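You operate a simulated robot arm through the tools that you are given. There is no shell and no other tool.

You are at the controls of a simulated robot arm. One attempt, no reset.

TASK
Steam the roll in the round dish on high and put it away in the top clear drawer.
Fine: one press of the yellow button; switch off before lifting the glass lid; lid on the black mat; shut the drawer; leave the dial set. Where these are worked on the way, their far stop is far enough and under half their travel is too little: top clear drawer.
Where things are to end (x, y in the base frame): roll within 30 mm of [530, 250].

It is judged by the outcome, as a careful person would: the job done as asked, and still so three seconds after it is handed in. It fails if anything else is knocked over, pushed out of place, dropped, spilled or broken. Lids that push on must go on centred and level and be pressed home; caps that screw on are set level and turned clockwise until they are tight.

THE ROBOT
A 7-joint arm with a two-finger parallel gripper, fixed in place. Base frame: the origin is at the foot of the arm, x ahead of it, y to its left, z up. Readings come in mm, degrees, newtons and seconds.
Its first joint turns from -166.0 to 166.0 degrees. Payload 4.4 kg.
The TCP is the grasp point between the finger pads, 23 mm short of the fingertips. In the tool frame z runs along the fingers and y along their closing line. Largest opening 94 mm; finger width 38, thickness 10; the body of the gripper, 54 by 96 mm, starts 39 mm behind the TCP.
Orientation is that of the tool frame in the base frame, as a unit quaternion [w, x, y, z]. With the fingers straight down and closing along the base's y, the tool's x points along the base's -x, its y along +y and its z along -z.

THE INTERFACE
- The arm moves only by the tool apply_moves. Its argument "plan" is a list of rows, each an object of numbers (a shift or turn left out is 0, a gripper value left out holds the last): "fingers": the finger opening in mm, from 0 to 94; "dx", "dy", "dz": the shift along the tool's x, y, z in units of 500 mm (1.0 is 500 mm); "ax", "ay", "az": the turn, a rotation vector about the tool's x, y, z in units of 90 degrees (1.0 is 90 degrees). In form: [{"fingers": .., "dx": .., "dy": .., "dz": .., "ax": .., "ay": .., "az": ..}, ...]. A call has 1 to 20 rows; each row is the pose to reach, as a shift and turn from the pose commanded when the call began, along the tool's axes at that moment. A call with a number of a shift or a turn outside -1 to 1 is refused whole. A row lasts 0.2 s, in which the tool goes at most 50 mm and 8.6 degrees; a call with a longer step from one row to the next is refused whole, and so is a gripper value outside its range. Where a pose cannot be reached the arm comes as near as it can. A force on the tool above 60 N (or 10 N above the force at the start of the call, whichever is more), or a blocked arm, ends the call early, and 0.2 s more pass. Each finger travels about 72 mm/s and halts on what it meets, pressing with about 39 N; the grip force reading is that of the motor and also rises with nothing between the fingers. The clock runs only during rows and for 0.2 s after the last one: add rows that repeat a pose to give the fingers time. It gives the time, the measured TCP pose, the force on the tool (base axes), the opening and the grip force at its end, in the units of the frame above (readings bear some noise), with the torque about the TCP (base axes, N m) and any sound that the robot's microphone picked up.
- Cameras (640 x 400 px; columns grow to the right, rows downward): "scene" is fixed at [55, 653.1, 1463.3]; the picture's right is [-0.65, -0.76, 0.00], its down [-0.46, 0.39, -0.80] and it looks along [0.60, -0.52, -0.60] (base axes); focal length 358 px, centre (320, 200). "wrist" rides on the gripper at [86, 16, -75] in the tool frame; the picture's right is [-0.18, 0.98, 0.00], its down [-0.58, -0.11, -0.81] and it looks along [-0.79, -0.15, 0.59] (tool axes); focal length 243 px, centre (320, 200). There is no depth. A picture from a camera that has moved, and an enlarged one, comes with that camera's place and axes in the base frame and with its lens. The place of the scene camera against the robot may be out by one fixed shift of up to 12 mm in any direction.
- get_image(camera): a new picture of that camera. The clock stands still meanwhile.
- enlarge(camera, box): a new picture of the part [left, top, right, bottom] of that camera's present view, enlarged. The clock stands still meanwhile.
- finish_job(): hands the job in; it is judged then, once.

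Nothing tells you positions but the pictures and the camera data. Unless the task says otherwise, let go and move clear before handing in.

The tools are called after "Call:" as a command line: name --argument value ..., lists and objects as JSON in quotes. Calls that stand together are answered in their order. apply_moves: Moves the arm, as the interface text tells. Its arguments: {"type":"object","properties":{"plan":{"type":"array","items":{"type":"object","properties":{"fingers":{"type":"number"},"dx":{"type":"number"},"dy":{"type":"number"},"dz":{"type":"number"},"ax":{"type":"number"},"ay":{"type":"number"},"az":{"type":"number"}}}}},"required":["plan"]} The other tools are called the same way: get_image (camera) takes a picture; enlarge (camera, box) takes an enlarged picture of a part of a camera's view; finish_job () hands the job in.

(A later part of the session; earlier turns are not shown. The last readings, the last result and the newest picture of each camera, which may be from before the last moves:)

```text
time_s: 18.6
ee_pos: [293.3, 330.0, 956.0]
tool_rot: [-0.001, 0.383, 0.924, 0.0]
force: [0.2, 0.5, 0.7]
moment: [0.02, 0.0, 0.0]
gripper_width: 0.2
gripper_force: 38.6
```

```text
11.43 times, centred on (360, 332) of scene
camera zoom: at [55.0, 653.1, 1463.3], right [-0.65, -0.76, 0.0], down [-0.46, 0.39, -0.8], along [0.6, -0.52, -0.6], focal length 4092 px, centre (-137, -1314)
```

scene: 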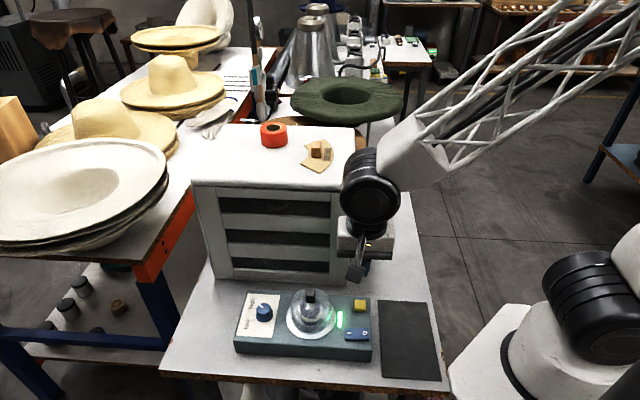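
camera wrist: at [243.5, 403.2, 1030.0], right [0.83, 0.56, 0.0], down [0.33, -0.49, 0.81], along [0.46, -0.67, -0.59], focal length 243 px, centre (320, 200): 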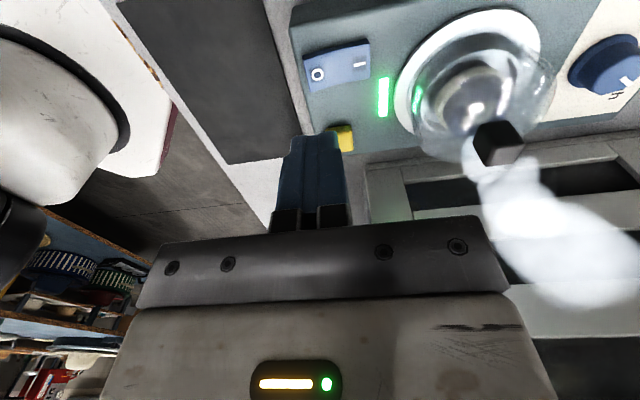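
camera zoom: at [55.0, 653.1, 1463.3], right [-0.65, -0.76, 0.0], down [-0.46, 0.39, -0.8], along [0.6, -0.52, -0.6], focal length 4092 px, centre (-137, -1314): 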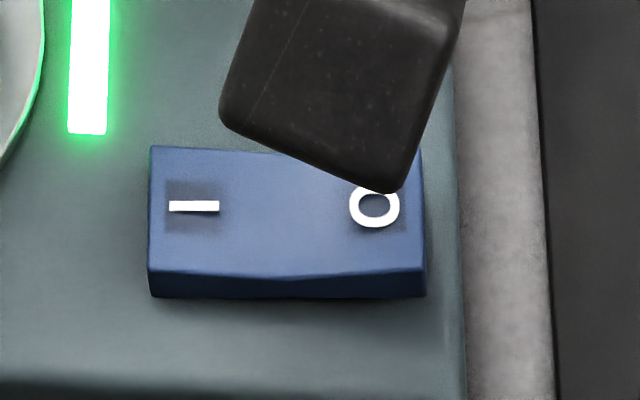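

The O end stands slightly higher, so the unit is on (I). I'll hold here and let the steam run a few seconds, listening for a done signal.

Call:
apply_moves --plan '[{"dz": 0.0}, {"dz": 0.0}, {"dz": 0.0}, {"dz": 0.0}, {"dz": 0.0}, {"dz": 0.0}, {"dz": 0.0}, {"dz": 0.0}, {"dz": 0.0}, {"dz": 0.0}, {"dz": 0.0}, {"dz": 0.0}, {"dz": 0.0}, {"dz": 0.0}, {"dz": 0.0}, {"dz": 0.0}, {"dz": 0.0}, {"dz": 0.0}, {"dz": 0.0}, {"dz": 0.0}]'

Call:
enlarge --camera "scene" --box '[230, 220, 400, 350]'

```text
time_s: 22.8
ee_pos: [291.8, 331.0, 955.4]
tool_rot: [0.0, 0.382, 0.924, 0.0]
force: [0.0, 0.2, 0.4]
moment: [-0.02, 0.0, 0.02]
gripper_width: 0.0
gripper_force: 39.4
```

```text
3.08 times, centred on (315, 285) of scene
camera zoom: at [55.0, 653.1, 1463.3], right [-0.65, -0.76, 0.0], down [-0.46, 0.39, -0.8], along [0.6, -0.52, -0.6], focal length 1102 px, centre (335, -62)
```

zoom: 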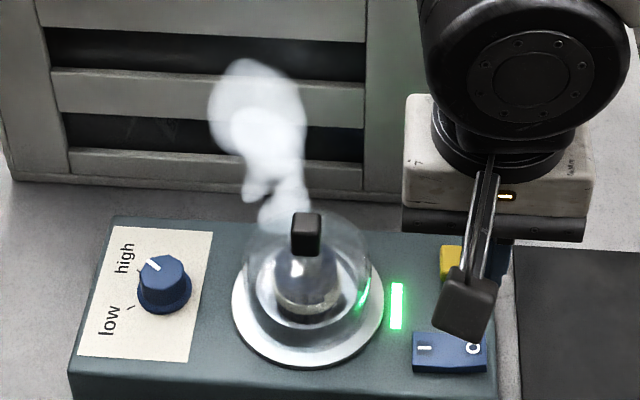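

Still steaming with no signal yet. I'll give it a few more seconds.

Call:
apply_moves --plan '[{"dz": 0.0}, {"dz": 0.0}, {"dz": 0.0}, {"dz": 0.0}, {"dz": 0.0}, {"dz": 0.0}, {"dz": 0.0}, {"dz": 0.0}, {"dz": 0.0}, {"dz": 0.0}, {"dz": 0.0}, {"dz": 0.0}, {"dz": 0.0}, {"dz": 0.0}, {"dz": 0.0}, {"dz": 0.0}, {"dz": 0.0}, {"dz": 0.0}, {"dz": 0.0}, {"dz": 0.0}]'

Call:
enlarge --camera "scene" --box '[230, 220, 400, 350]'

```text
time_s: 27.0
ee_pos: [292.4, 331.0, 955.7]
tool_rot: [0.0, 0.382, 0.924, 0.0]
force: [-0.1, -0.2, 0.4]
moment: [-0.01, 0.0, -0.03]
gripper_width: 0.0
gripper_force: 39.6
```

```text
3.08 times, centred on (315, 285) of scene
camera zoom: at [55.0, 653.1, 1463.3], right [-0.65, -0.76, 0.0], down [-0.46, 0.39, -0.8], along [0.6, -0.52, -0.6], focal length 1102 px, centre (335, -62)
```

zoom: 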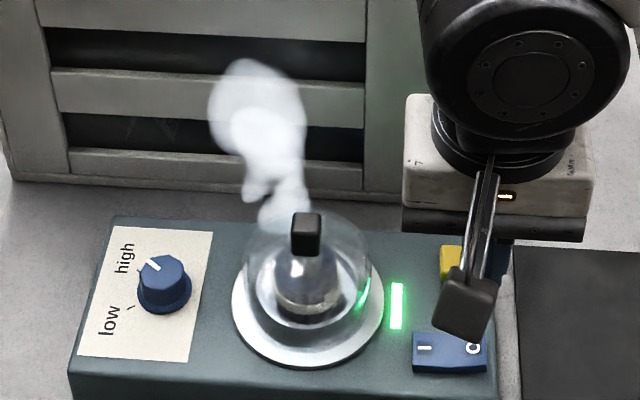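

Steam keeps running with no cue, so I'll use the time to inspect and open the drawer. I'm rising away from the switch and turning the camera toward the drawer fronts.

Call:
apply_moves --plan '[{"dz": -0.06, "fingers": 0}, {"dz": -0.12}, {"dx": -0.03, "dy": -0.04, "dz": -0.17, "az": -0.07}, {"dx": -0.06, "dy": -0.08, "dz": -0.21, "az": -0.14}, {"dx": -0.09, "dy": -0.12, "dz": -0.25, "az": -0.22}, {"dx": -0.12, "dy": -0.17, "dz": -0.29, "az": -0.3}, {"dx": -0.15, "dy": -0.22, "dz": -0.32, "az": -0.38}, {"dx": -0.18, "dy": -0.26, "dz": -0.34, "az": -0.46}, {"dx": -0.21, "dy": -0.3, "dz": -0.34, "az": -0.54}, {"dx": -0.235, "dy": -0.34, "dz": -0.34, "az": -0.62}, {"dx": -0.2475, "dy": -0.358, "dz": -0.34, "az": -0.7}, {"dx": -0.2475, "dy": -0.358, "dz": -0.34, "az": -0.722}, {"dx": -0.2475, "dy": -0.358, "dz": -0.34, "az": -0.722}]'

Call:
get_image --camera "wrist"

Call:
enlarge --camera "wrist" --box '[180, 40, 460, 230]'

Call:
get_image --camera "scene"

```text
time_s: 29.8
ee_pos: [253.3, 116.9, 1125.4]
tool_rot: [0.0, -0.173, 0.985, 0.001]
force: [-0.4, -1.0, -0.3]
moment: [-0.01, 0.0, -0.01]
gripper_width: 0.0
gripper_force: 39.0
```

```text
taken
camera wrist: at [167.4, 102.9, 1199.6], right [-0.16, 0.99, 0.0], down [0.58, 0.1, 0.81], along [0.8, 0.13, -0.59], focal length 243 px, centre (320, 200)
```

wrist: 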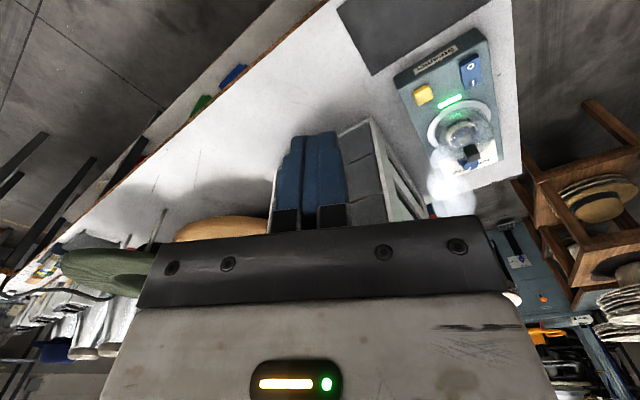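

```text
2.11 times, centred on (320, 135) of wrist
camera zoom: at [167.4, 102.9, 1199.6], right [-0.16, 0.99, 0.0], down [0.58, 0.1, 0.81], along [0.8, 0.13, -0.59], focal length 511 px, centre (320, 337)
```

zoom: 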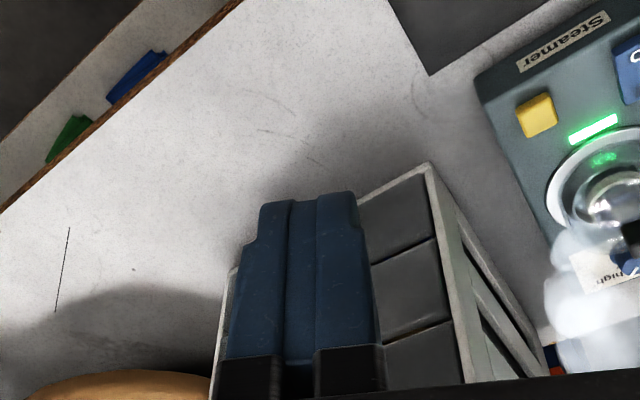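

```text
taken
```

scene: 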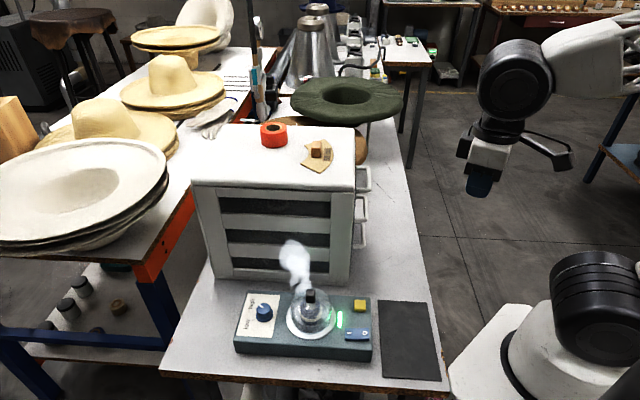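

The closed fingers block the view of the handles, so I'll open them.

Call:
apply_moves --plan '[{"fingers": 94}, {"fingers": 94}, {"fingers": 94}, {"fingers": 94}]'

Call:
enlarge --camera "wrist" --box '[200, 90, 430, 230]'

```text
time_s: 30.8
ee_pos: [253.8, 116.8, 1126.6]
tool_rot: [0.001, -0.174, 0.985, 0.0]
force: [0.1, 0.3, -0.4]
moment: [0.04, -0.01, -0.03]
gripper_width: 93.7
gripper_force: 0.1
```

```text
2.78 times, centred on (315, 160) of wrist
camera zoom: at [167.4, 103.0, 1199.5], right [-0.16, 0.99, 0.0], down [0.58, 0.1, 0.81], along [0.8, 0.13, -0.59], focal length 675 px, centre (334, 311)
```

zoom: 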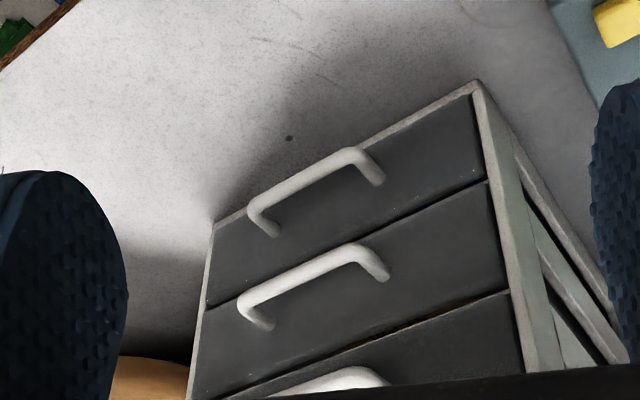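

I can see three dark see-through drawer fronts with bar handles, but the top one is cut off in this inverted view. I'll raise the camera for a full view.

Call:
apply_moves --plan '[{"dz": -0.08}, {"dz": -0.16}, {"dz": -0.22}, {"dz": -0.22}]'

Call:
get_image --camera "wrist"

Call:
enlarge --camera "wrist" --box '[220, 70, 430, 210]'

```text
time_s: 31.8
ee_pos: [251.8, 116.7, 1236.6]
tool_rot: [0.0, -0.173, 0.985, 0.0]
force: [-0.6, 0.2, 0.4]
moment: [-0.03, -0.02, 0.01]
gripper_width: 94.1
gripper_force: 0.0
```

```text
taken
camera wrist: at [166.7, 103.0, 1310.3], right [-0.16, 0.99, 0.0], down [0.58, 0.1, 0.81], along [0.8, 0.13, -0.59], focal length 243 px, centre (320, 200)
```

wrist: 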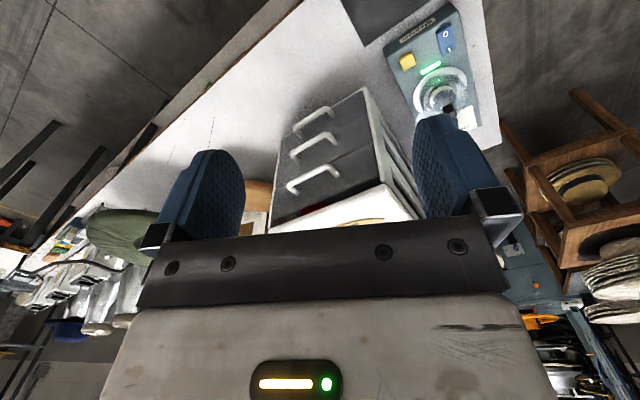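

```text
2.86 times, centred on (325, 140) of wrist
camera zoom: at [166.7, 103.0, 1310.3], right [-0.16, 0.99, 0.0], down [0.58, 0.1, 0.81], along [0.8, 0.13, -0.59], focal length 693 px, centre (306, 371)
```

zoom: 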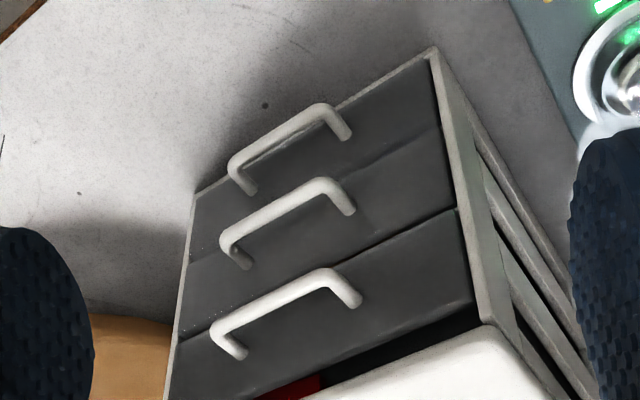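

The drawers have horizontal bar handles about 90 mm long, and something red is already in the top drawer. I'll shift the camera for a second view of the top handle.

Call:
apply_moves --plan '[{"dx": -0.01, "dy": -0.065, "dz": 0.03}, {"dx": -0.02, "dy": -0.13, "dz": 0.06}, {"dx": -0.03, "dy": -0.196, "dz": 0.092}, {"dx": -0.03, "dy": -0.196, "dz": 0.092}]'

Call:
get_image --camera "wrist"

Call:
enlarge --camera "wrist" --box '[270, 100, 430, 230]'

Call:
enlarge --camera "scene" --box '[340, 150, 390, 250]'

```text
time_s: 32.8
ee_pos: [300.2, 29.4, 1191.7]
tool_rot: [0.0, -0.173, 0.985, 0.0]
force: [-0.4, -0.3, -0.2]
moment: [0.02, 0.02, 0.03]
gripper_width: 94.0
gripper_force: 0.0
```

```text
taken
camera wrist: at [215.1, 15.6, 1265.3], right [-0.16, 0.99, 0.0], down [0.58, 0.1, 0.81], along [0.8, 0.13, -0.59], focal length 243 px, centre (320, 200)
```

wrist: 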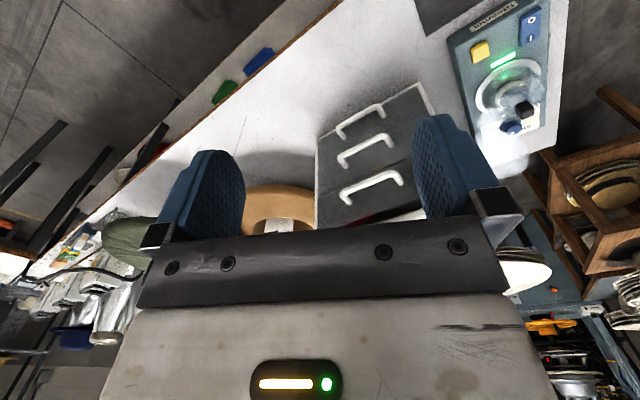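

```text
3.08 times, centred on (350, 165) of wrist
camera zoom: at [215.1, 15.6, 1265.3], right [-0.16, 0.99, 0.0], down [0.58, 0.1, 0.81], along [0.8, 0.13, -0.59], focal length 746 px, centre (228, 308)
```

zoom: 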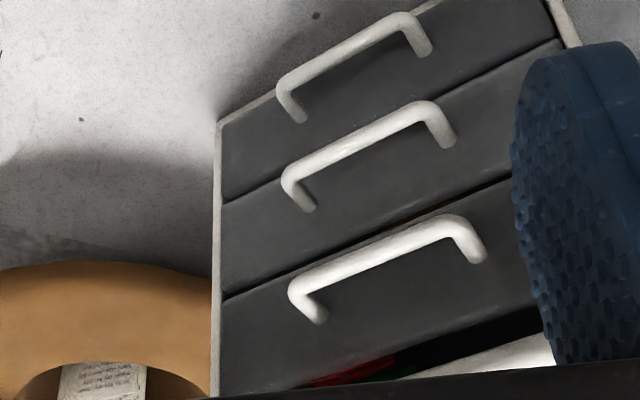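

```text
4.00 times, centred on (365, 200) of scene
camera zoom: at [55.0, 653.1, 1463.3], right [-0.65, -0.76, 0.0], down [-0.46, 0.39, -0.8], along [0.6, -0.52, -0.6], focal length 1432 px, centre (140, 200)
```

zoom: 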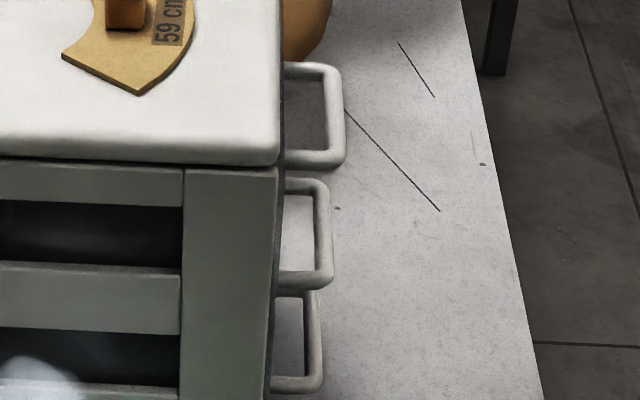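

Top handle: a level bar centred near (488, 134, 1023), about 36 mm proud of the front. I'll hook it from behind with one finger and keep the gripper body clear of the cabinet, so next I square up above it with the gripper wide open.

Call:
apply_moves --plan '[{"dx": -0.03, "dy": 0.004, "dz": 0.0, "az": 0.075, "fingers": 94}, {"dx": -0.07, "dy": 0.008, "dz": 0.0, "az": 0.15}, {"dx": -0.11, "dy": 0.012, "dz": 0.01, "az": 0.225}, {"dx": -0.15, "dy": 0.016, "dz": 0.03, "az": 0.3}, {"dx": -0.19, "dy": 0.02, "dz": 0.05, "az": 0.375}, {"dx": -0.23, "dy": 0.025, "dz": 0.07, "az": 0.45}, {"dx": -0.27, "dy": 0.03, "dz": 0.09, "az": 0.525}, {"dx": -0.31, "dy": 0.035, "dz": 0.11, "az": 0.6}, {"dx": -0.345, "dy": 0.038, "dz": 0.12, "az": 0.675}, {"dx": -0.365, "dy": 0.04, "dz": 0.12, "az": 0.722}, {"dx": -0.365, "dy": 0.04, "dz": 0.12, "az": 0.722}]'

Call:
get_image --camera "wrist"

Call:
get_image --camera "scene"

Call:
enlarge --camera "scene" --box '[300, 60, 440, 220]'

```text
time_s: 35.2
ee_pos: [464.2, 109.5, 1129.0]
tool_rot: [0.0, 0.383, 0.924, 0.0]
force: [-0.4, -0.5, -0.3]
moment: [-0.01, 0.02, -0.01]
gripper_width: 94.0
gripper_force: 0.1
```

```text
taken
camera wrist: at [415.5, 182.9, 1203.9], right [0.83, 0.56, 0.0], down [0.33, -0.49, 0.81], along [0.45, -0.67, -0.59], focal length 243 px, centre (320, 200)
```

wrist: 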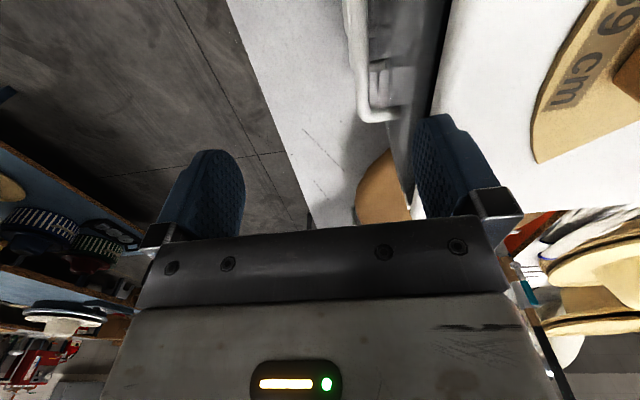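

```text
taken
```

scene: 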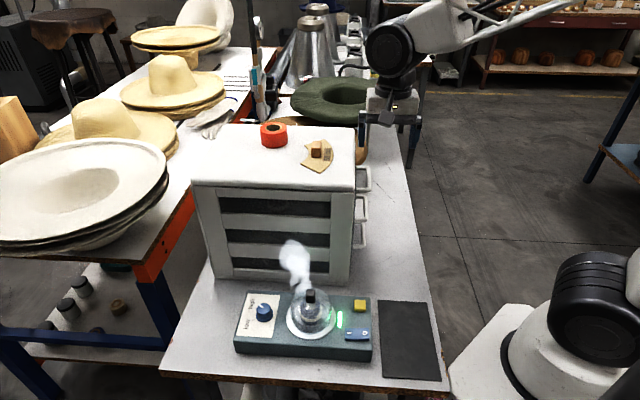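

```text
2.50 times, centred on (370, 140) of scene
camera zoom: at [55.0, 653.1, 1463.3], right [-0.65, -0.76, 0.0], down [-0.46, 0.39, -0.8], along [0.6, -0.52, -0.6], focal length 895 px, centre (195, 350)
```

zoom: 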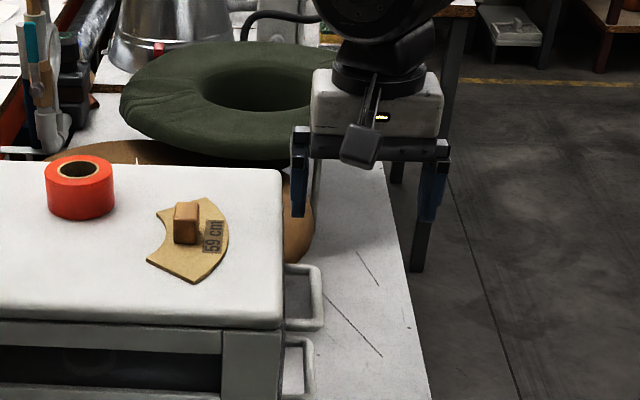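

I'll check the gap between the bar and the drawer front from this angle, since the camera looks along the bar.

Call:
enlarge --camera "wrist" --box '[320, 0, 480, 130]'

```text
3.08 times, centred on (400, 65) of wrist
camera zoom: at [415.5, 182.9, 1203.9], right [0.83, 0.56, 0.0], down [0.33, -0.49, 0.81], along [0.45, -0.67, -0.59], focal length 746 px, centre (74, 615)
```

zoom: 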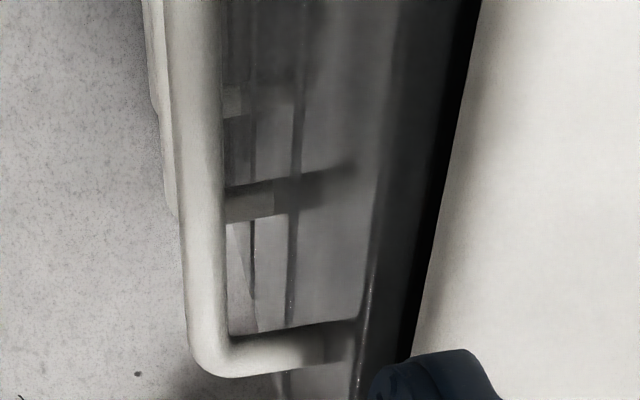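

Bar at q≈437 mm along the pull axis and the front at ≈476, so there's a ~33 mm gap and the finger will be centred in it. Descending behind the bar.

Call:
apply_moves --plan '[{"dz": 0.05}, {"dz": 0.1}, {"dz": 0.14}, {"dz": 0.18}, {"dz": 0.206}, {"dz": 0.206}]'

Call:
get_image --camera "wrist"

Call:
enlarge --camera "scene" --box '[320, 90, 420, 220]'

```text
time_s: 36.1
ee_pos: [465.8, 111.1, 1058.3]
tool_rot: [0.005, 0.383, 0.924, 0.005]
force: [-0.5, -3.3, 11.3]
moment: [0.64, -0.33, -0.1]
gripper_width: 93.0
gripper_force: 0.1
stopped in row 4: the force on the tool passed its limit at 99 N (the readings are from after the stop); the commanded pose is now the measured one
```

```text
taken
camera wrist: at [416.6, 183.9, 1132.7], right [0.82, 0.57, 0.01], down [0.32, -0.49, 0.81], along [0.46, -0.66, -0.59], focal length 243 px, centre (320, 200)
```

wrist: 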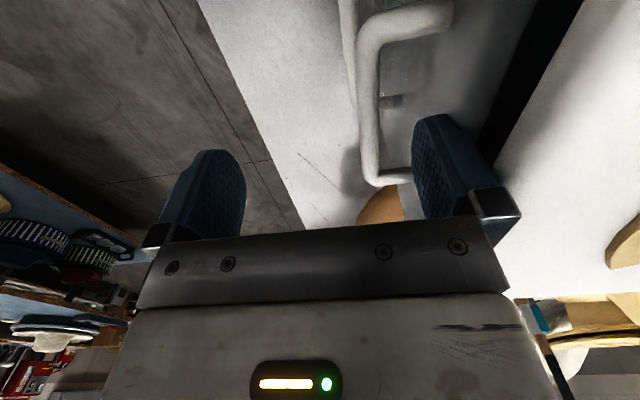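

```text
3.08 times, centred on (370, 155) of scene
camera zoom: at [55.0, 653.1, 1463.3], right [-0.65, -0.76, 0.0], down [-0.46, 0.39, -0.8], along [0.6, -0.52, -0.6], focal length 1102 px, centre (166, 338)
```

zoom: 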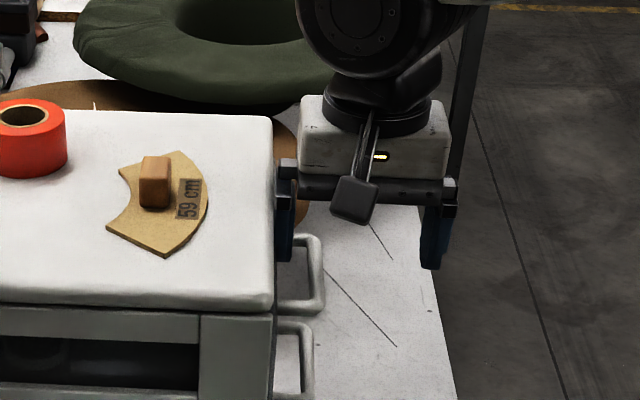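

A finger bracket caught the cabinet's top edge, because it sticks out further than the finger; nothing seems to have moved. I'll lift back up, level out and check, then come in tilted so the bracket clears the edge.

Call:
apply_moves --plan '[{"dz": -0.03}, {"dz": -0.08, "dy": -0.01, "ax": 0.0083, "ay": 0.0034}, {"dz": -0.12, "dy": -0.02, "ax": 0.0083, "ay": 0.0034}, {"dz": -0.12, "dy": -0.02, "ax": 0.0083, "ay": 0.0034}]'

Call:
get_image --camera "scene"

Call:
get_image --camera "wrist"

Call:
enlarge --camera "scene" --box '[300, 60, 440, 220]'

```text
time_s: 37.1
ee_pos: [458.1, 103.6, 1116.7]
tool_rot: [0.0, 0.382, 0.924, 0.0]
force: [0.1, 0.4, -0.7]
moment: [-0.02, 0.0, 0.0]
gripper_width: 94.1
gripper_force: 0.1
```

```text
taken
```

scene: 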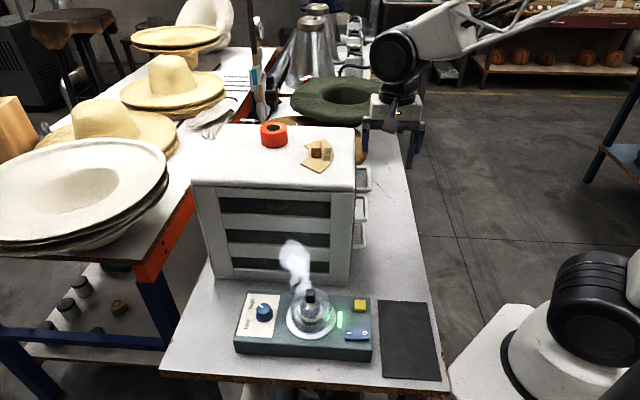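

```text
taken
camera wrist: at [409.6, 177.0, 1192.0], right [0.82, 0.57, 0.0], down [0.34, -0.49, 0.81], along [0.45, -0.67, -0.59], focal length 243 px, centre (320, 200)
```

wrist: 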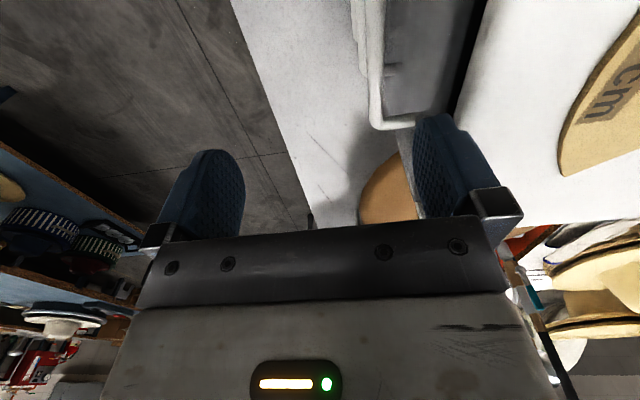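

```text
2.50 times, centred on (370, 140) of scene
camera zoom: at [55.0, 653.1, 1463.3], right [-0.65, -0.76, 0.0], down [-0.46, 0.39, -0.8], along [0.6, -0.52, -0.6], focal length 895 px, centre (195, 350)
```

zoom: 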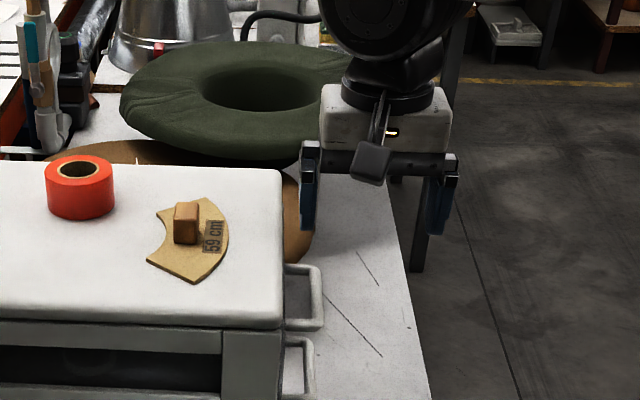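

Everything is still in place. I'm tilting the gripper 20° so the bracket stays back from the edge, then lowering partway.

Call:
apply_moves --plan '[{"ax": -0.075, "dy": 0.004}, {"ax": -0.15, "dy": 0.008}, {"ax": -0.2222, "dy": 0.011, "dx": 0.003}, {"ax": -0.2222, "dy": 0.011, "dx": 0.003, "dz": 0.04}, {"ax": -0.2222, "dy": 0.011, "dx": 0.003, "dz": 0.08}, {"ax": -0.2222, "dy": 0.011, "dx": 0.003, "dz": 0.11}, {"ax": -0.2222, "dy": 0.011, "dx": 0.003, "dz": 0.11}]'

Call:
get_image --camera "wrist"

Call:
enlarge --camera "scene" --box '[320, 90, 420, 220]'

```text
time_s: 38.7
ee_pos: [461.4, 109.1, 1063.0]
tool_rot: [0.066, 0.377, 0.91, 0.159]
force: [-0.1, 0.0, 0.1]
moment: [-0.01, -0.02, 0.02]
gripper_width: 94.0
gripper_force: 0.0
```

```text
taken
camera wrist: at [393.8, 163.7, 1138.2], right [0.78, 0.52, 0.33], down [0.15, -0.68, 0.72], along [0.6, -0.52, -0.61], focal length 243 px, centre (320, 200)
```

wrist: 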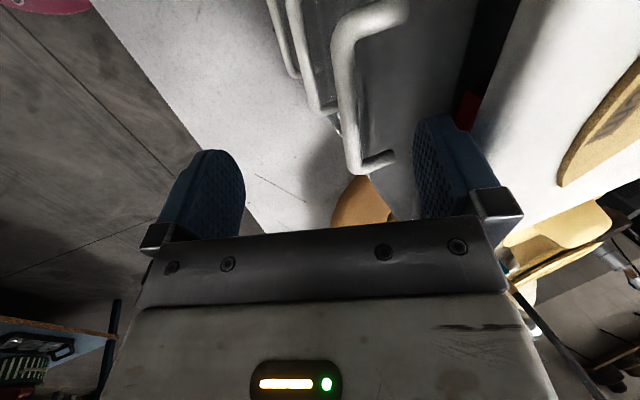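

```text
3.08 times, centred on (370, 155) of scene
camera zoom: at [55.0, 653.1, 1463.3], right [-0.65, -0.76, 0.0], down [-0.46, 0.39, -0.8], along [0.6, -0.52, -0.6], focal length 1102 px, centre (166, 338)
```

zoom: 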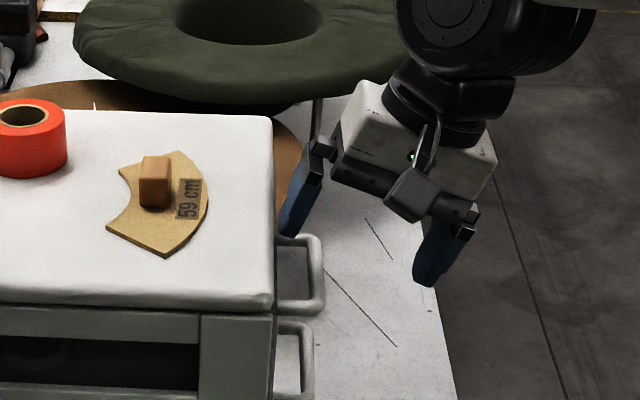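

The bracket is now well clear. Lowering the finger behind the bar in small steps.

Call:
apply_moves --plan '[{"dy": -0.0085, "dz": 0.0235}, {"dy": -0.017, "dz": 0.047}, {"dy": -0.0255, "dz": 0.07}, {"dy": -0.0335, "dz": 0.0921}, {"dy": -0.0335, "dz": 0.0921}]'

Call:
get_image --camera "wrist"

Call:
enlarge --camera "scene" --box '[320, 110, 420, 220]'

```text
time_s: 39.9
ee_pos: [461.9, 108.9, 1014.5]
tool_rot: [0.066, 0.377, 0.91, 0.16]
force: [-0.3, 0.4, 0.2]
moment: [-0.02, -0.03, 0.0]
gripper_width: 94.1
gripper_force: 0.1
```

```text
taken
camera wrist: at [394.2, 163.3, 1089.2], right [0.78, 0.52, 0.33], down [0.15, -0.68, 0.72], along [0.6, -0.52, -0.61], focal length 243 px, centre (320, 200)
```

wrist: 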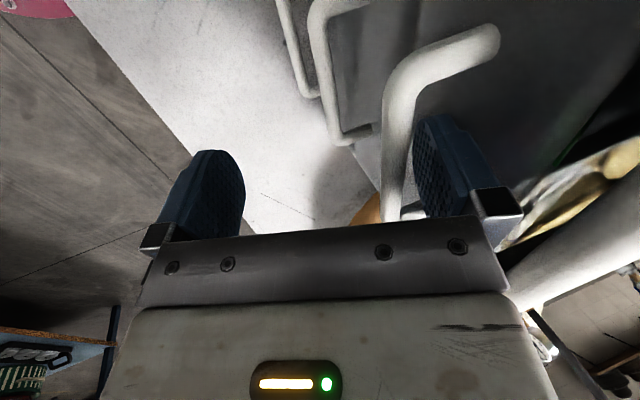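

```text
3.64 times, centred on (370, 165) of scene
camera zoom: at [55.0, 653.1, 1463.3], right [-0.65, -0.76, 0.0], down [-0.46, 0.39, -0.8], along [0.6, -0.52, -0.6], focal length 1302 px, centre (138, 327)
```

zoom: 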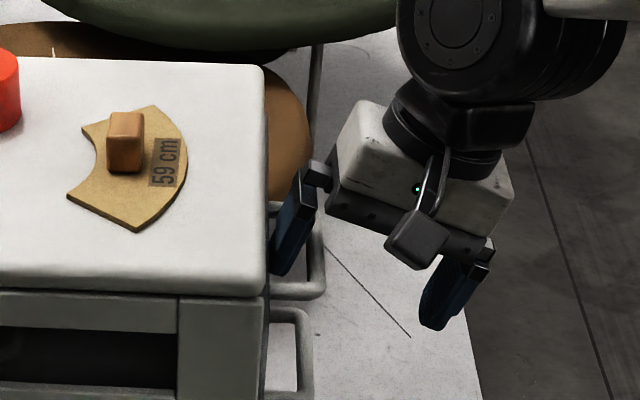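

The finger is inside the handle loop with no contact. Pulling gently straight out and watching the force.

Call:
apply_moves --plan '[{"dy": -0.0094, "dz": -0.00342}, {"dy": -0.0188, "dz": -0.00684}, {"dy": -0.0376, "dz": -0.01368}, {"dy": -0.0564, "dz": -0.02052}, {"dy": -0.0752, "dz": -0.02736}]'

Call:
enlarge --camera "scene" --box '[300, 110, 440, 290]'

Call:
get_image --camera "wrist"

```text
time_s: 41.1
ee_pos: [431.8, 80.3, 1013.3]
tool_rot: [0.066, 0.377, 0.91, 0.159]
force: [0.5, -0.2, 0.2]
moment: [-0.01, 0.0, 0.02]
gripper_width: 93.8
gripper_force: 0.1
```

```text
2.22 times, centred on (370, 200) of scene
camera zoom: at [55.0, 653.1, 1463.3], right [-0.65, -0.76, 0.0], down [-0.46, 0.39, -0.8], along [0.6, -0.52, -0.6], focal length 796 px, centre (209, 200)
```

zoom: 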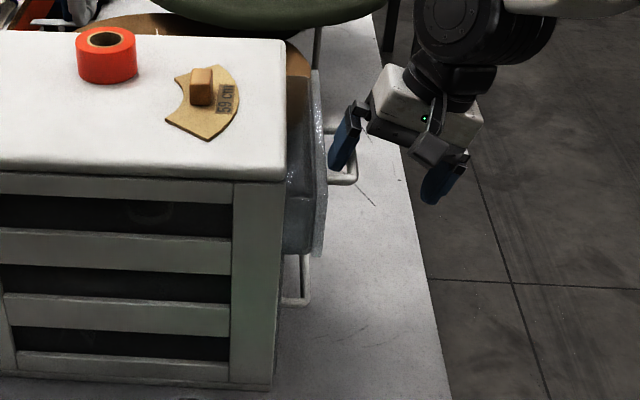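

```text
taken
camera wrist: at [364.3, 135.1, 1088.8], right [0.78, 0.52, 0.33], down [0.15, -0.68, 0.72], along [0.6, -0.52, -0.61], focal length 243 px, centre (320, 200)
```

wrist: 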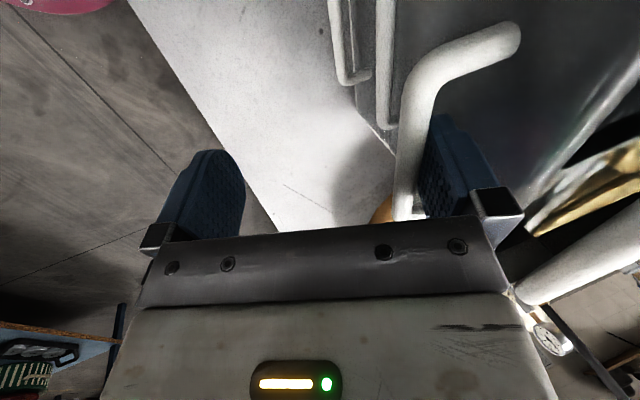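

The top clear drawer slides out freely. Continuing the pull.

Call:
apply_moves --plan '[{"dy": -0.0188, "dz": -0.00684}, {"dy": -0.047, "dz": -0.0171}, {"dy": -0.0752, "dz": -0.02736}, {"dy": -0.1034, "dz": -0.0376}, {"dy": -0.1316, "dz": -0.0479}, {"dy": -0.1504, "dz": -0.0547}]'

Call:
enlarge --camera "scene" --box '[300, 90, 460, 290]'

Call:
get_image --camera "wrist"

```text
time_s: 42.5
ee_pos: [374.9, 23.7, 1014.6]
tool_rot: [0.066, 0.376, 0.91, 0.16]
force: [1.4, -0.3, 0.1]
moment: [-0.03, 0.0, 0.03]
gripper_width: 93.9
gripper_force: 0.0
```

```text
2.00 times, centred on (380, 190) of scene
camera zoom: at [55.0, 653.1, 1463.3], right [-0.65, -0.76, 0.0], down [-0.46, 0.39, -0.8], along [0.6, -0.52, -0.6], focal length 716 px, centre (200, 220)
```

zoom: 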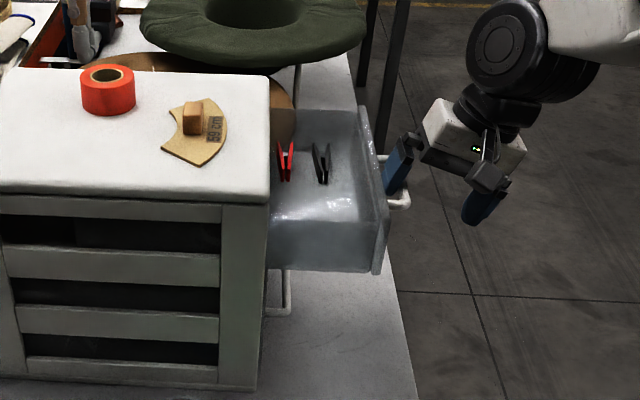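

```text
taken
camera wrist: at [308.0, 77.2, 1089.9], right [0.78, 0.52, 0.33], down [0.15, -0.68, 0.72], along [0.6, -0.52, -0.61], focal length 243 px, centre (320, 200)
```

wrist: 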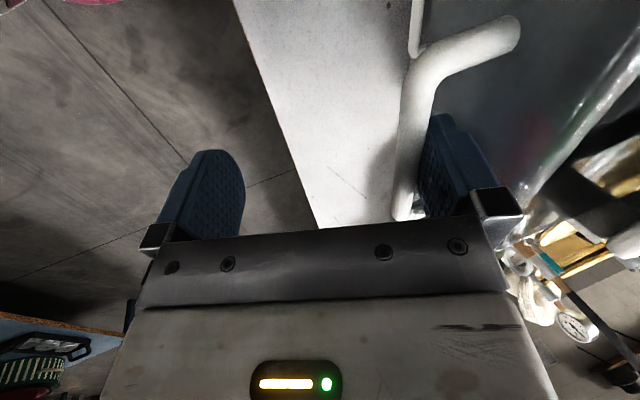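

It's open about 115 mm, with red and black clips lying inside that must stay put. I'll pull slowly a bit further.

Call:
apply_moves --plan '[{"dy": -0.0113, "dz": -0.0041}, {"dy": -0.0301, "dz": -0.011}, {"dy": -0.0489, "dz": -0.0178}, {"dy": -0.0677, "dz": -0.0246}, {"dy": -0.0846, "dz": -0.0308}, {"dy": -0.0978, "dz": -0.0356}, {"dy": -0.1072, "dz": -0.039}, {"dy": -0.1128, "dz": -0.041}]'

Call:
enlarge --camera "scene" --box '[300, 90, 460, 290]'

```text
time_s: 44.3
ee_pos: [333.5, -18.7, 1015.5]
tool_rot: [0.066, 0.376, 0.91, 0.159]
force: [0.0, 0.1, 0.3]
moment: [0.0, 0.03, 0.0]
gripper_width: 93.9
gripper_force: 0.1
```

```text
2.00 times, centred on (380, 190) of scene
camera zoom: at [55.0, 653.1, 1463.3], right [-0.65, -0.76, 0.0], down [-0.46, 0.39, -0.8], along [0.6, -0.52, -0.6], focal length 716 px, centre (200, 220)
```

zoom: 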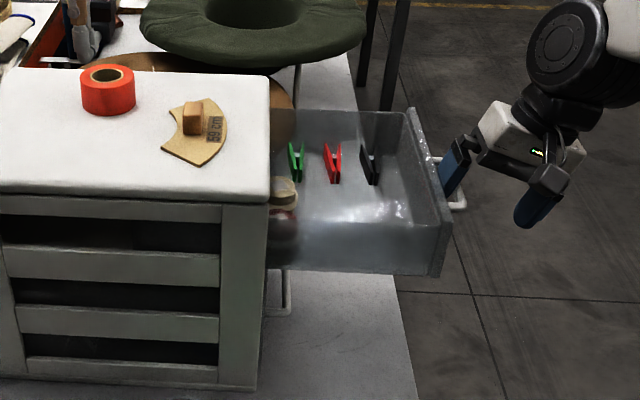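

The drawer is about 174 mm out, showing clips and another roll toward the back. I'll unhook, easing off the bar and then going straight up.

Call:
apply_moves --plan '[{"dy": 0.0056, "dz": 0.002}, {"dy": 0.012, "dz": -0.0168}, {"dy": 0.0227, "dz": -0.045}, {"dy": 0.0398, "dz": -0.092}, {"dy": 0.0569, "dz": -0.139}, {"dy": 0.074, "dz": -0.186}, {"dy": 0.074, "dz": -0.186}]'

Call:
get_image --camera "wrist"

Call:
get_image --camera "scene"

```text
time_s: 45.9
ee_pos: [335.1, -14.0, 1115.0]
tool_rot: [0.066, 0.377, 0.91, 0.159]
force: [0.3, -0.1, 0.9]
moment: [0.0, -0.01, 0.02]
gripper_width: 94.1
gripper_force: 0.1
```

```text
taken
camera wrist: at [268.5, 39.3, 1189.3], right [0.78, 0.52, 0.33], down [0.15, -0.68, 0.72], along [0.6, -0.52, -0.61], focal length 243 px, centre (320, 200)
```

wrist: 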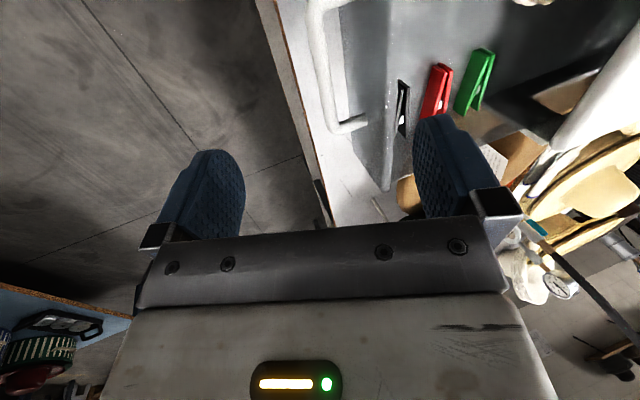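

```text
taken
```

scene: 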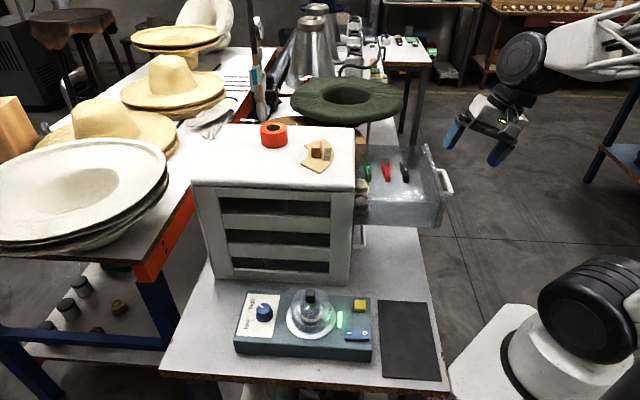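

The steam has now stopped by itself, so the cycle is finished, and the lamp is still green (power on). I'll level the tool, close the fingers and go to the "O" side.

Call:
apply_moves --plan '[{"ax": 0.075, "fingers": 0}, {"ax": 0.15}, {"ax": 0.2222}, {"ax": 0.2222}, {"ax": 0.2222}]'

Call:
enlarge --camera "scene" --box '[230, 250, 400, 370]'

```text
time_s: 47.1
ee_pos: [336.9, -15.9, 1113.5]
tool_rot: [-0.001, 0.382, 0.924, -0.002]
force: [-0.3, -0.5, 1.0]
moment: [0.0, -0.02, -0.02]
gripper_width: 0.0
gripper_force: 38.9
```

```text
3.33 times, centred on (315, 310) of scene
camera zoom: at [55.0, 653.1, 1463.3], right [-0.65, -0.76, 0.0], down [-0.46, 0.39, -0.8], along [0.6, -0.52, -0.6], focal length 1193 px, centre (337, -167)
```

zoom: 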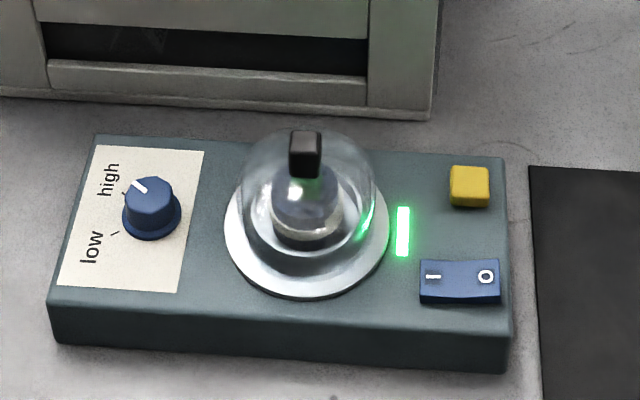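

Call:
apply_moves --plan '[{"dx": 0.061, "dy": 0.0474}, {"dx": 0.122, "dy": 0.0949}, {"dx": 0.183, "dy": 0.142}, {"dx": 0.244, "dy": 0.19}, {"dx": 0.306, "dy": 0.237}, {"dx": 0.367, "dy": 0.285}, {"dx": 0.428, "dy": 0.332, "dz": 0.03}, {"dx": 0.489, "dy": 0.38, "dz": 0.08}, {"dx": 0.535, "dy": 0.415, "dz": 0.14}, {"dx": 0.55, "dy": 0.427, "dz": 0.2}, {"dx": 0.55, "dy": 0.427, "dz": 0.25}, {"dx": 0.55, "dy": 0.427, "dz": 0.31}, {"dx": 0.55, "dy": 0.427, "dz": 0.31}]'

Call:
enlarge --camera "wrist" --box '[240, 0, 440, 125]'

```text
time_s: 49.9
ee_pos: [292.3, 329.2, 958.4]
tool_rot: [0.0, 0.383, 0.924, -0.001]
force: [0.0, -0.2, 0.3]
moment: [0.0, 0.01, 0.0]
gripper_width: 0.0
gripper_force: 39.3
```

```text
3.20 times, centred on (340, 62) of wrist
camera zoom: at [243.4, 402.8, 1032.9], right [0.82, 0.57, 0.0], down [0.34, -0.49, 0.81], along [0.46, -0.67, -0.59], focal length 776 px, centre (256, 640)
```

zoom: 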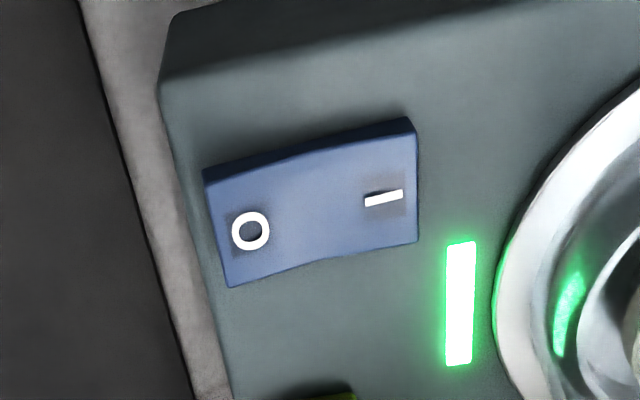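

I'm aligned over "O" at (292, 330). Approaching and pressing down in small steps until the switch clicks.

Call:
apply_moves --plan '[{"dz": 0.05, "dy": -0.003}, {"dz": 0.1, "dy": -0.003}, {"dz": 0.135, "dy": -0.003}, {"dz": 0.15, "dy": -0.003}, {"dz": 0.156, "dy": -0.003}, {"dz": 0.16, "dy": -0.003}, {"dz": 0.164, "dy": -0.003}]'

Call:
enlarge --camera "scene" --box '[290, 250, 400, 350]'

```text
time_s: 51.5
ee_pos: [290.9, 326.8, 876.1]
tool_rot: [0.0, 0.383, 0.924, 0.0]
force: [-15.7, -22.1, 44.9]
moment: [-0.1, 0.11, 0.04]
gripper_width: 0.0
gripper_force: 39.1
```

```text
4.00 times, centred on (345, 300) of scene
camera zoom: at [55.0, 653.1, 1463.3], right [-0.65, -0.76, 0.0], down [-0.46, 0.39, -0.8], along [0.6, -0.52, -0.6], focal length 1432 px, centre (220, -200)
```

zoom: 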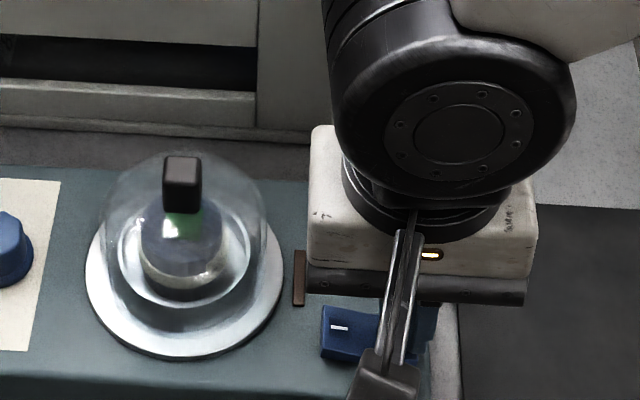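

The lamp has gone dark and the "I" end is up, so it's switched off. Lifting off straight up.

Call:
apply_moves --plan '[{"dz": -0.02}, {"dz": -0.08}, {"dz": -0.16}, {"dz": -0.22}, {"dz": -0.22}]'

Call:
enlarge --camera "scene" --box '[230, 250, 400, 370]'

Call:
get_image --camera "wrist"

```text
time_s: 52.7
ee_pos: [291.0, 328.1, 986.8]
tool_rot: [0.0, 0.383, 0.924, -0.001]
force: [0.7, -0.4, -0.5]
moment: [-0.02, -0.01, 0.0]
gripper_width: 0.0
gripper_force: 38.5
```

```text
3.33 times, centred on (315, 310) of scene
camera zoom: at [55.0, 653.1, 1463.3], right [-0.65, -0.76, 0.0], down [-0.46, 0.39, -0.8], along [0.6, -0.52, -0.6], focal length 1193 px, centre (337, -167)
```

zoom: 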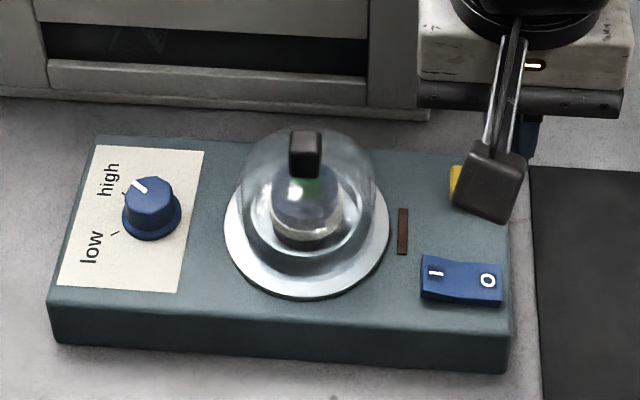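

```text
taken
camera wrist: at [242.1, 400.8, 1061.8], right [0.82, 0.57, 0.0], down [0.34, -0.49, 0.81], along [0.46, -0.67, -0.59], focal length 243 px, centre (320, 200)
```

wrist: 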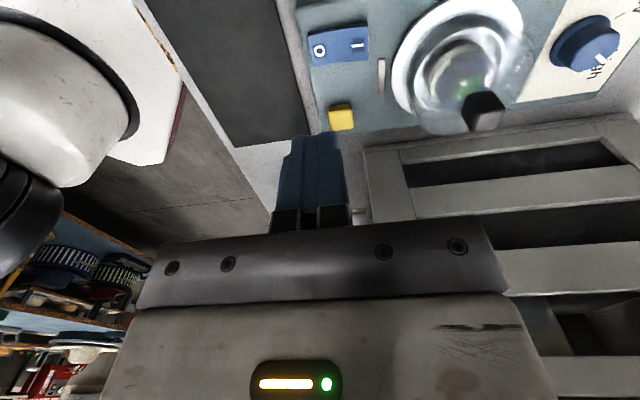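

Power is off and the dial still reads high. Next is the glass lid, so I'll look closely at its handle.

Call:
enlarge --camera "wrist" --box '[380, 0, 540, 150]'

Call:
enlarge --camera "scene" --box '[280, 280, 350, 345]'

```text
2.67 times, centred on (460, 75) of wrist
camera zoom: at [242.1, 400.8, 1061.8], right [0.82, 0.57, 0.0], down [0.34, -0.49, 0.81], along [0.46, -0.67, -0.59], focal length 647 px, centre (-53, 533)
```

zoom: 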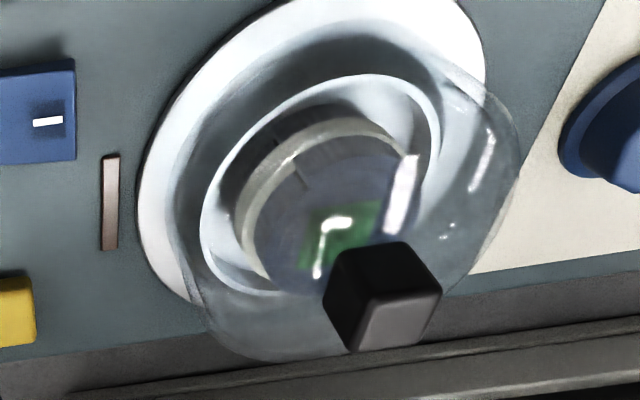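

```text
6.15 times, centred on (315, 312) of scene
camera zoom: at [55.0, 653.1, 1463.3], right [-0.65, -0.76, 0.0], down [-0.46, 0.39, -0.8], along [0.6, -0.52, -0.6], focal length 2203 px, centre (351, -492)
```

zoom: 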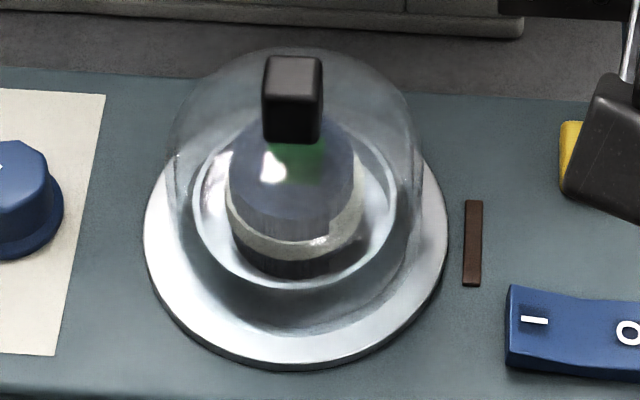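

I want a cleaner look at the handle, so I'll move above it and open the fingers moderately.

Call:
apply_moves --plan '[{"dx": -0.0198, "dy": 0.0717, "fingers": 40}, {"dx": -0.0396, "dy": 0.1433}, {"dx": -0.0594, "dy": 0.215}, {"dx": -0.0594, "dy": 0.215}]'

Call:
get_image --camera "wrist"

Call:
enlarge --camera "wrist" --box '[240, 30, 400, 150]'

Call:
enlarge --camera "scene" --box '[240, 220, 380, 350]'

```text
time_s: 53.7
ee_pos: [388.6, 382.7, 984.4]
tool_rot: [0.0, 0.382, 0.924, 0.0]
force: [0.6, -0.2, -1.4]
moment: [-0.01, 0.01, 0.01]
gripper_width: 39.9
gripper_force: 0.0
```

```text
taken
camera wrist: at [338.7, 456.4, 1059.7], right [0.82, 0.57, 0.0], down [0.34, -0.49, 0.81], along [0.46, -0.67, -0.59], focal length 243 px, centre (320, 200)
```

wrist: 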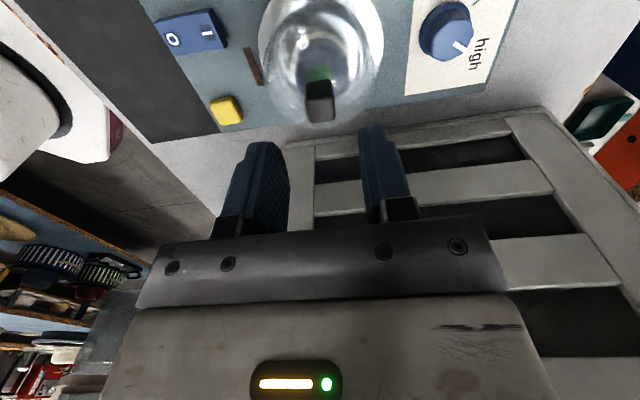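

```text
3.33 times, centred on (320, 90) of wrist
camera zoom: at [338.7, 456.4, 1059.7], right [0.82, 0.57, 0.0], down [0.34, -0.49, 0.81], along [0.46, -0.67, -0.59], focal length 809 px, centre (320, 567)
```

zoom: 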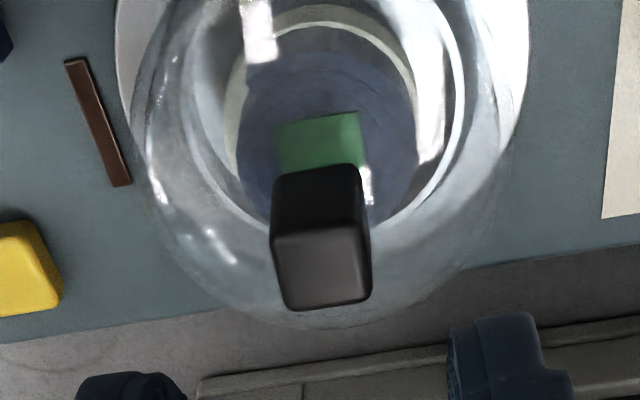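

```text
3.08 times, centred on (310, 285) of scene
camera zoom: at [55.0, 653.1, 1463.3], right [-0.65, -0.76, 0.0], down [-0.46, 0.39, -0.8], along [0.6, -0.52, -0.6], focal length 1102 px, centre (351, -62)
```

zoom: 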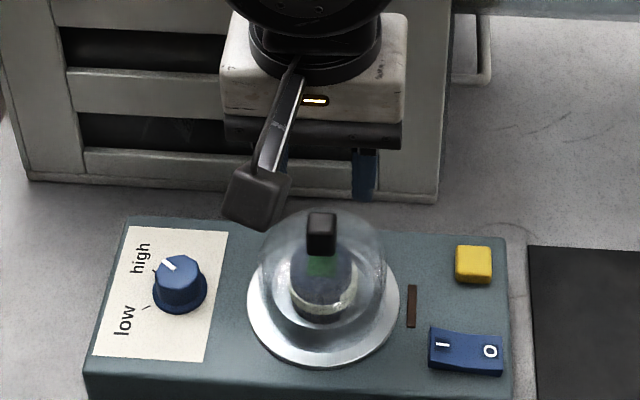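

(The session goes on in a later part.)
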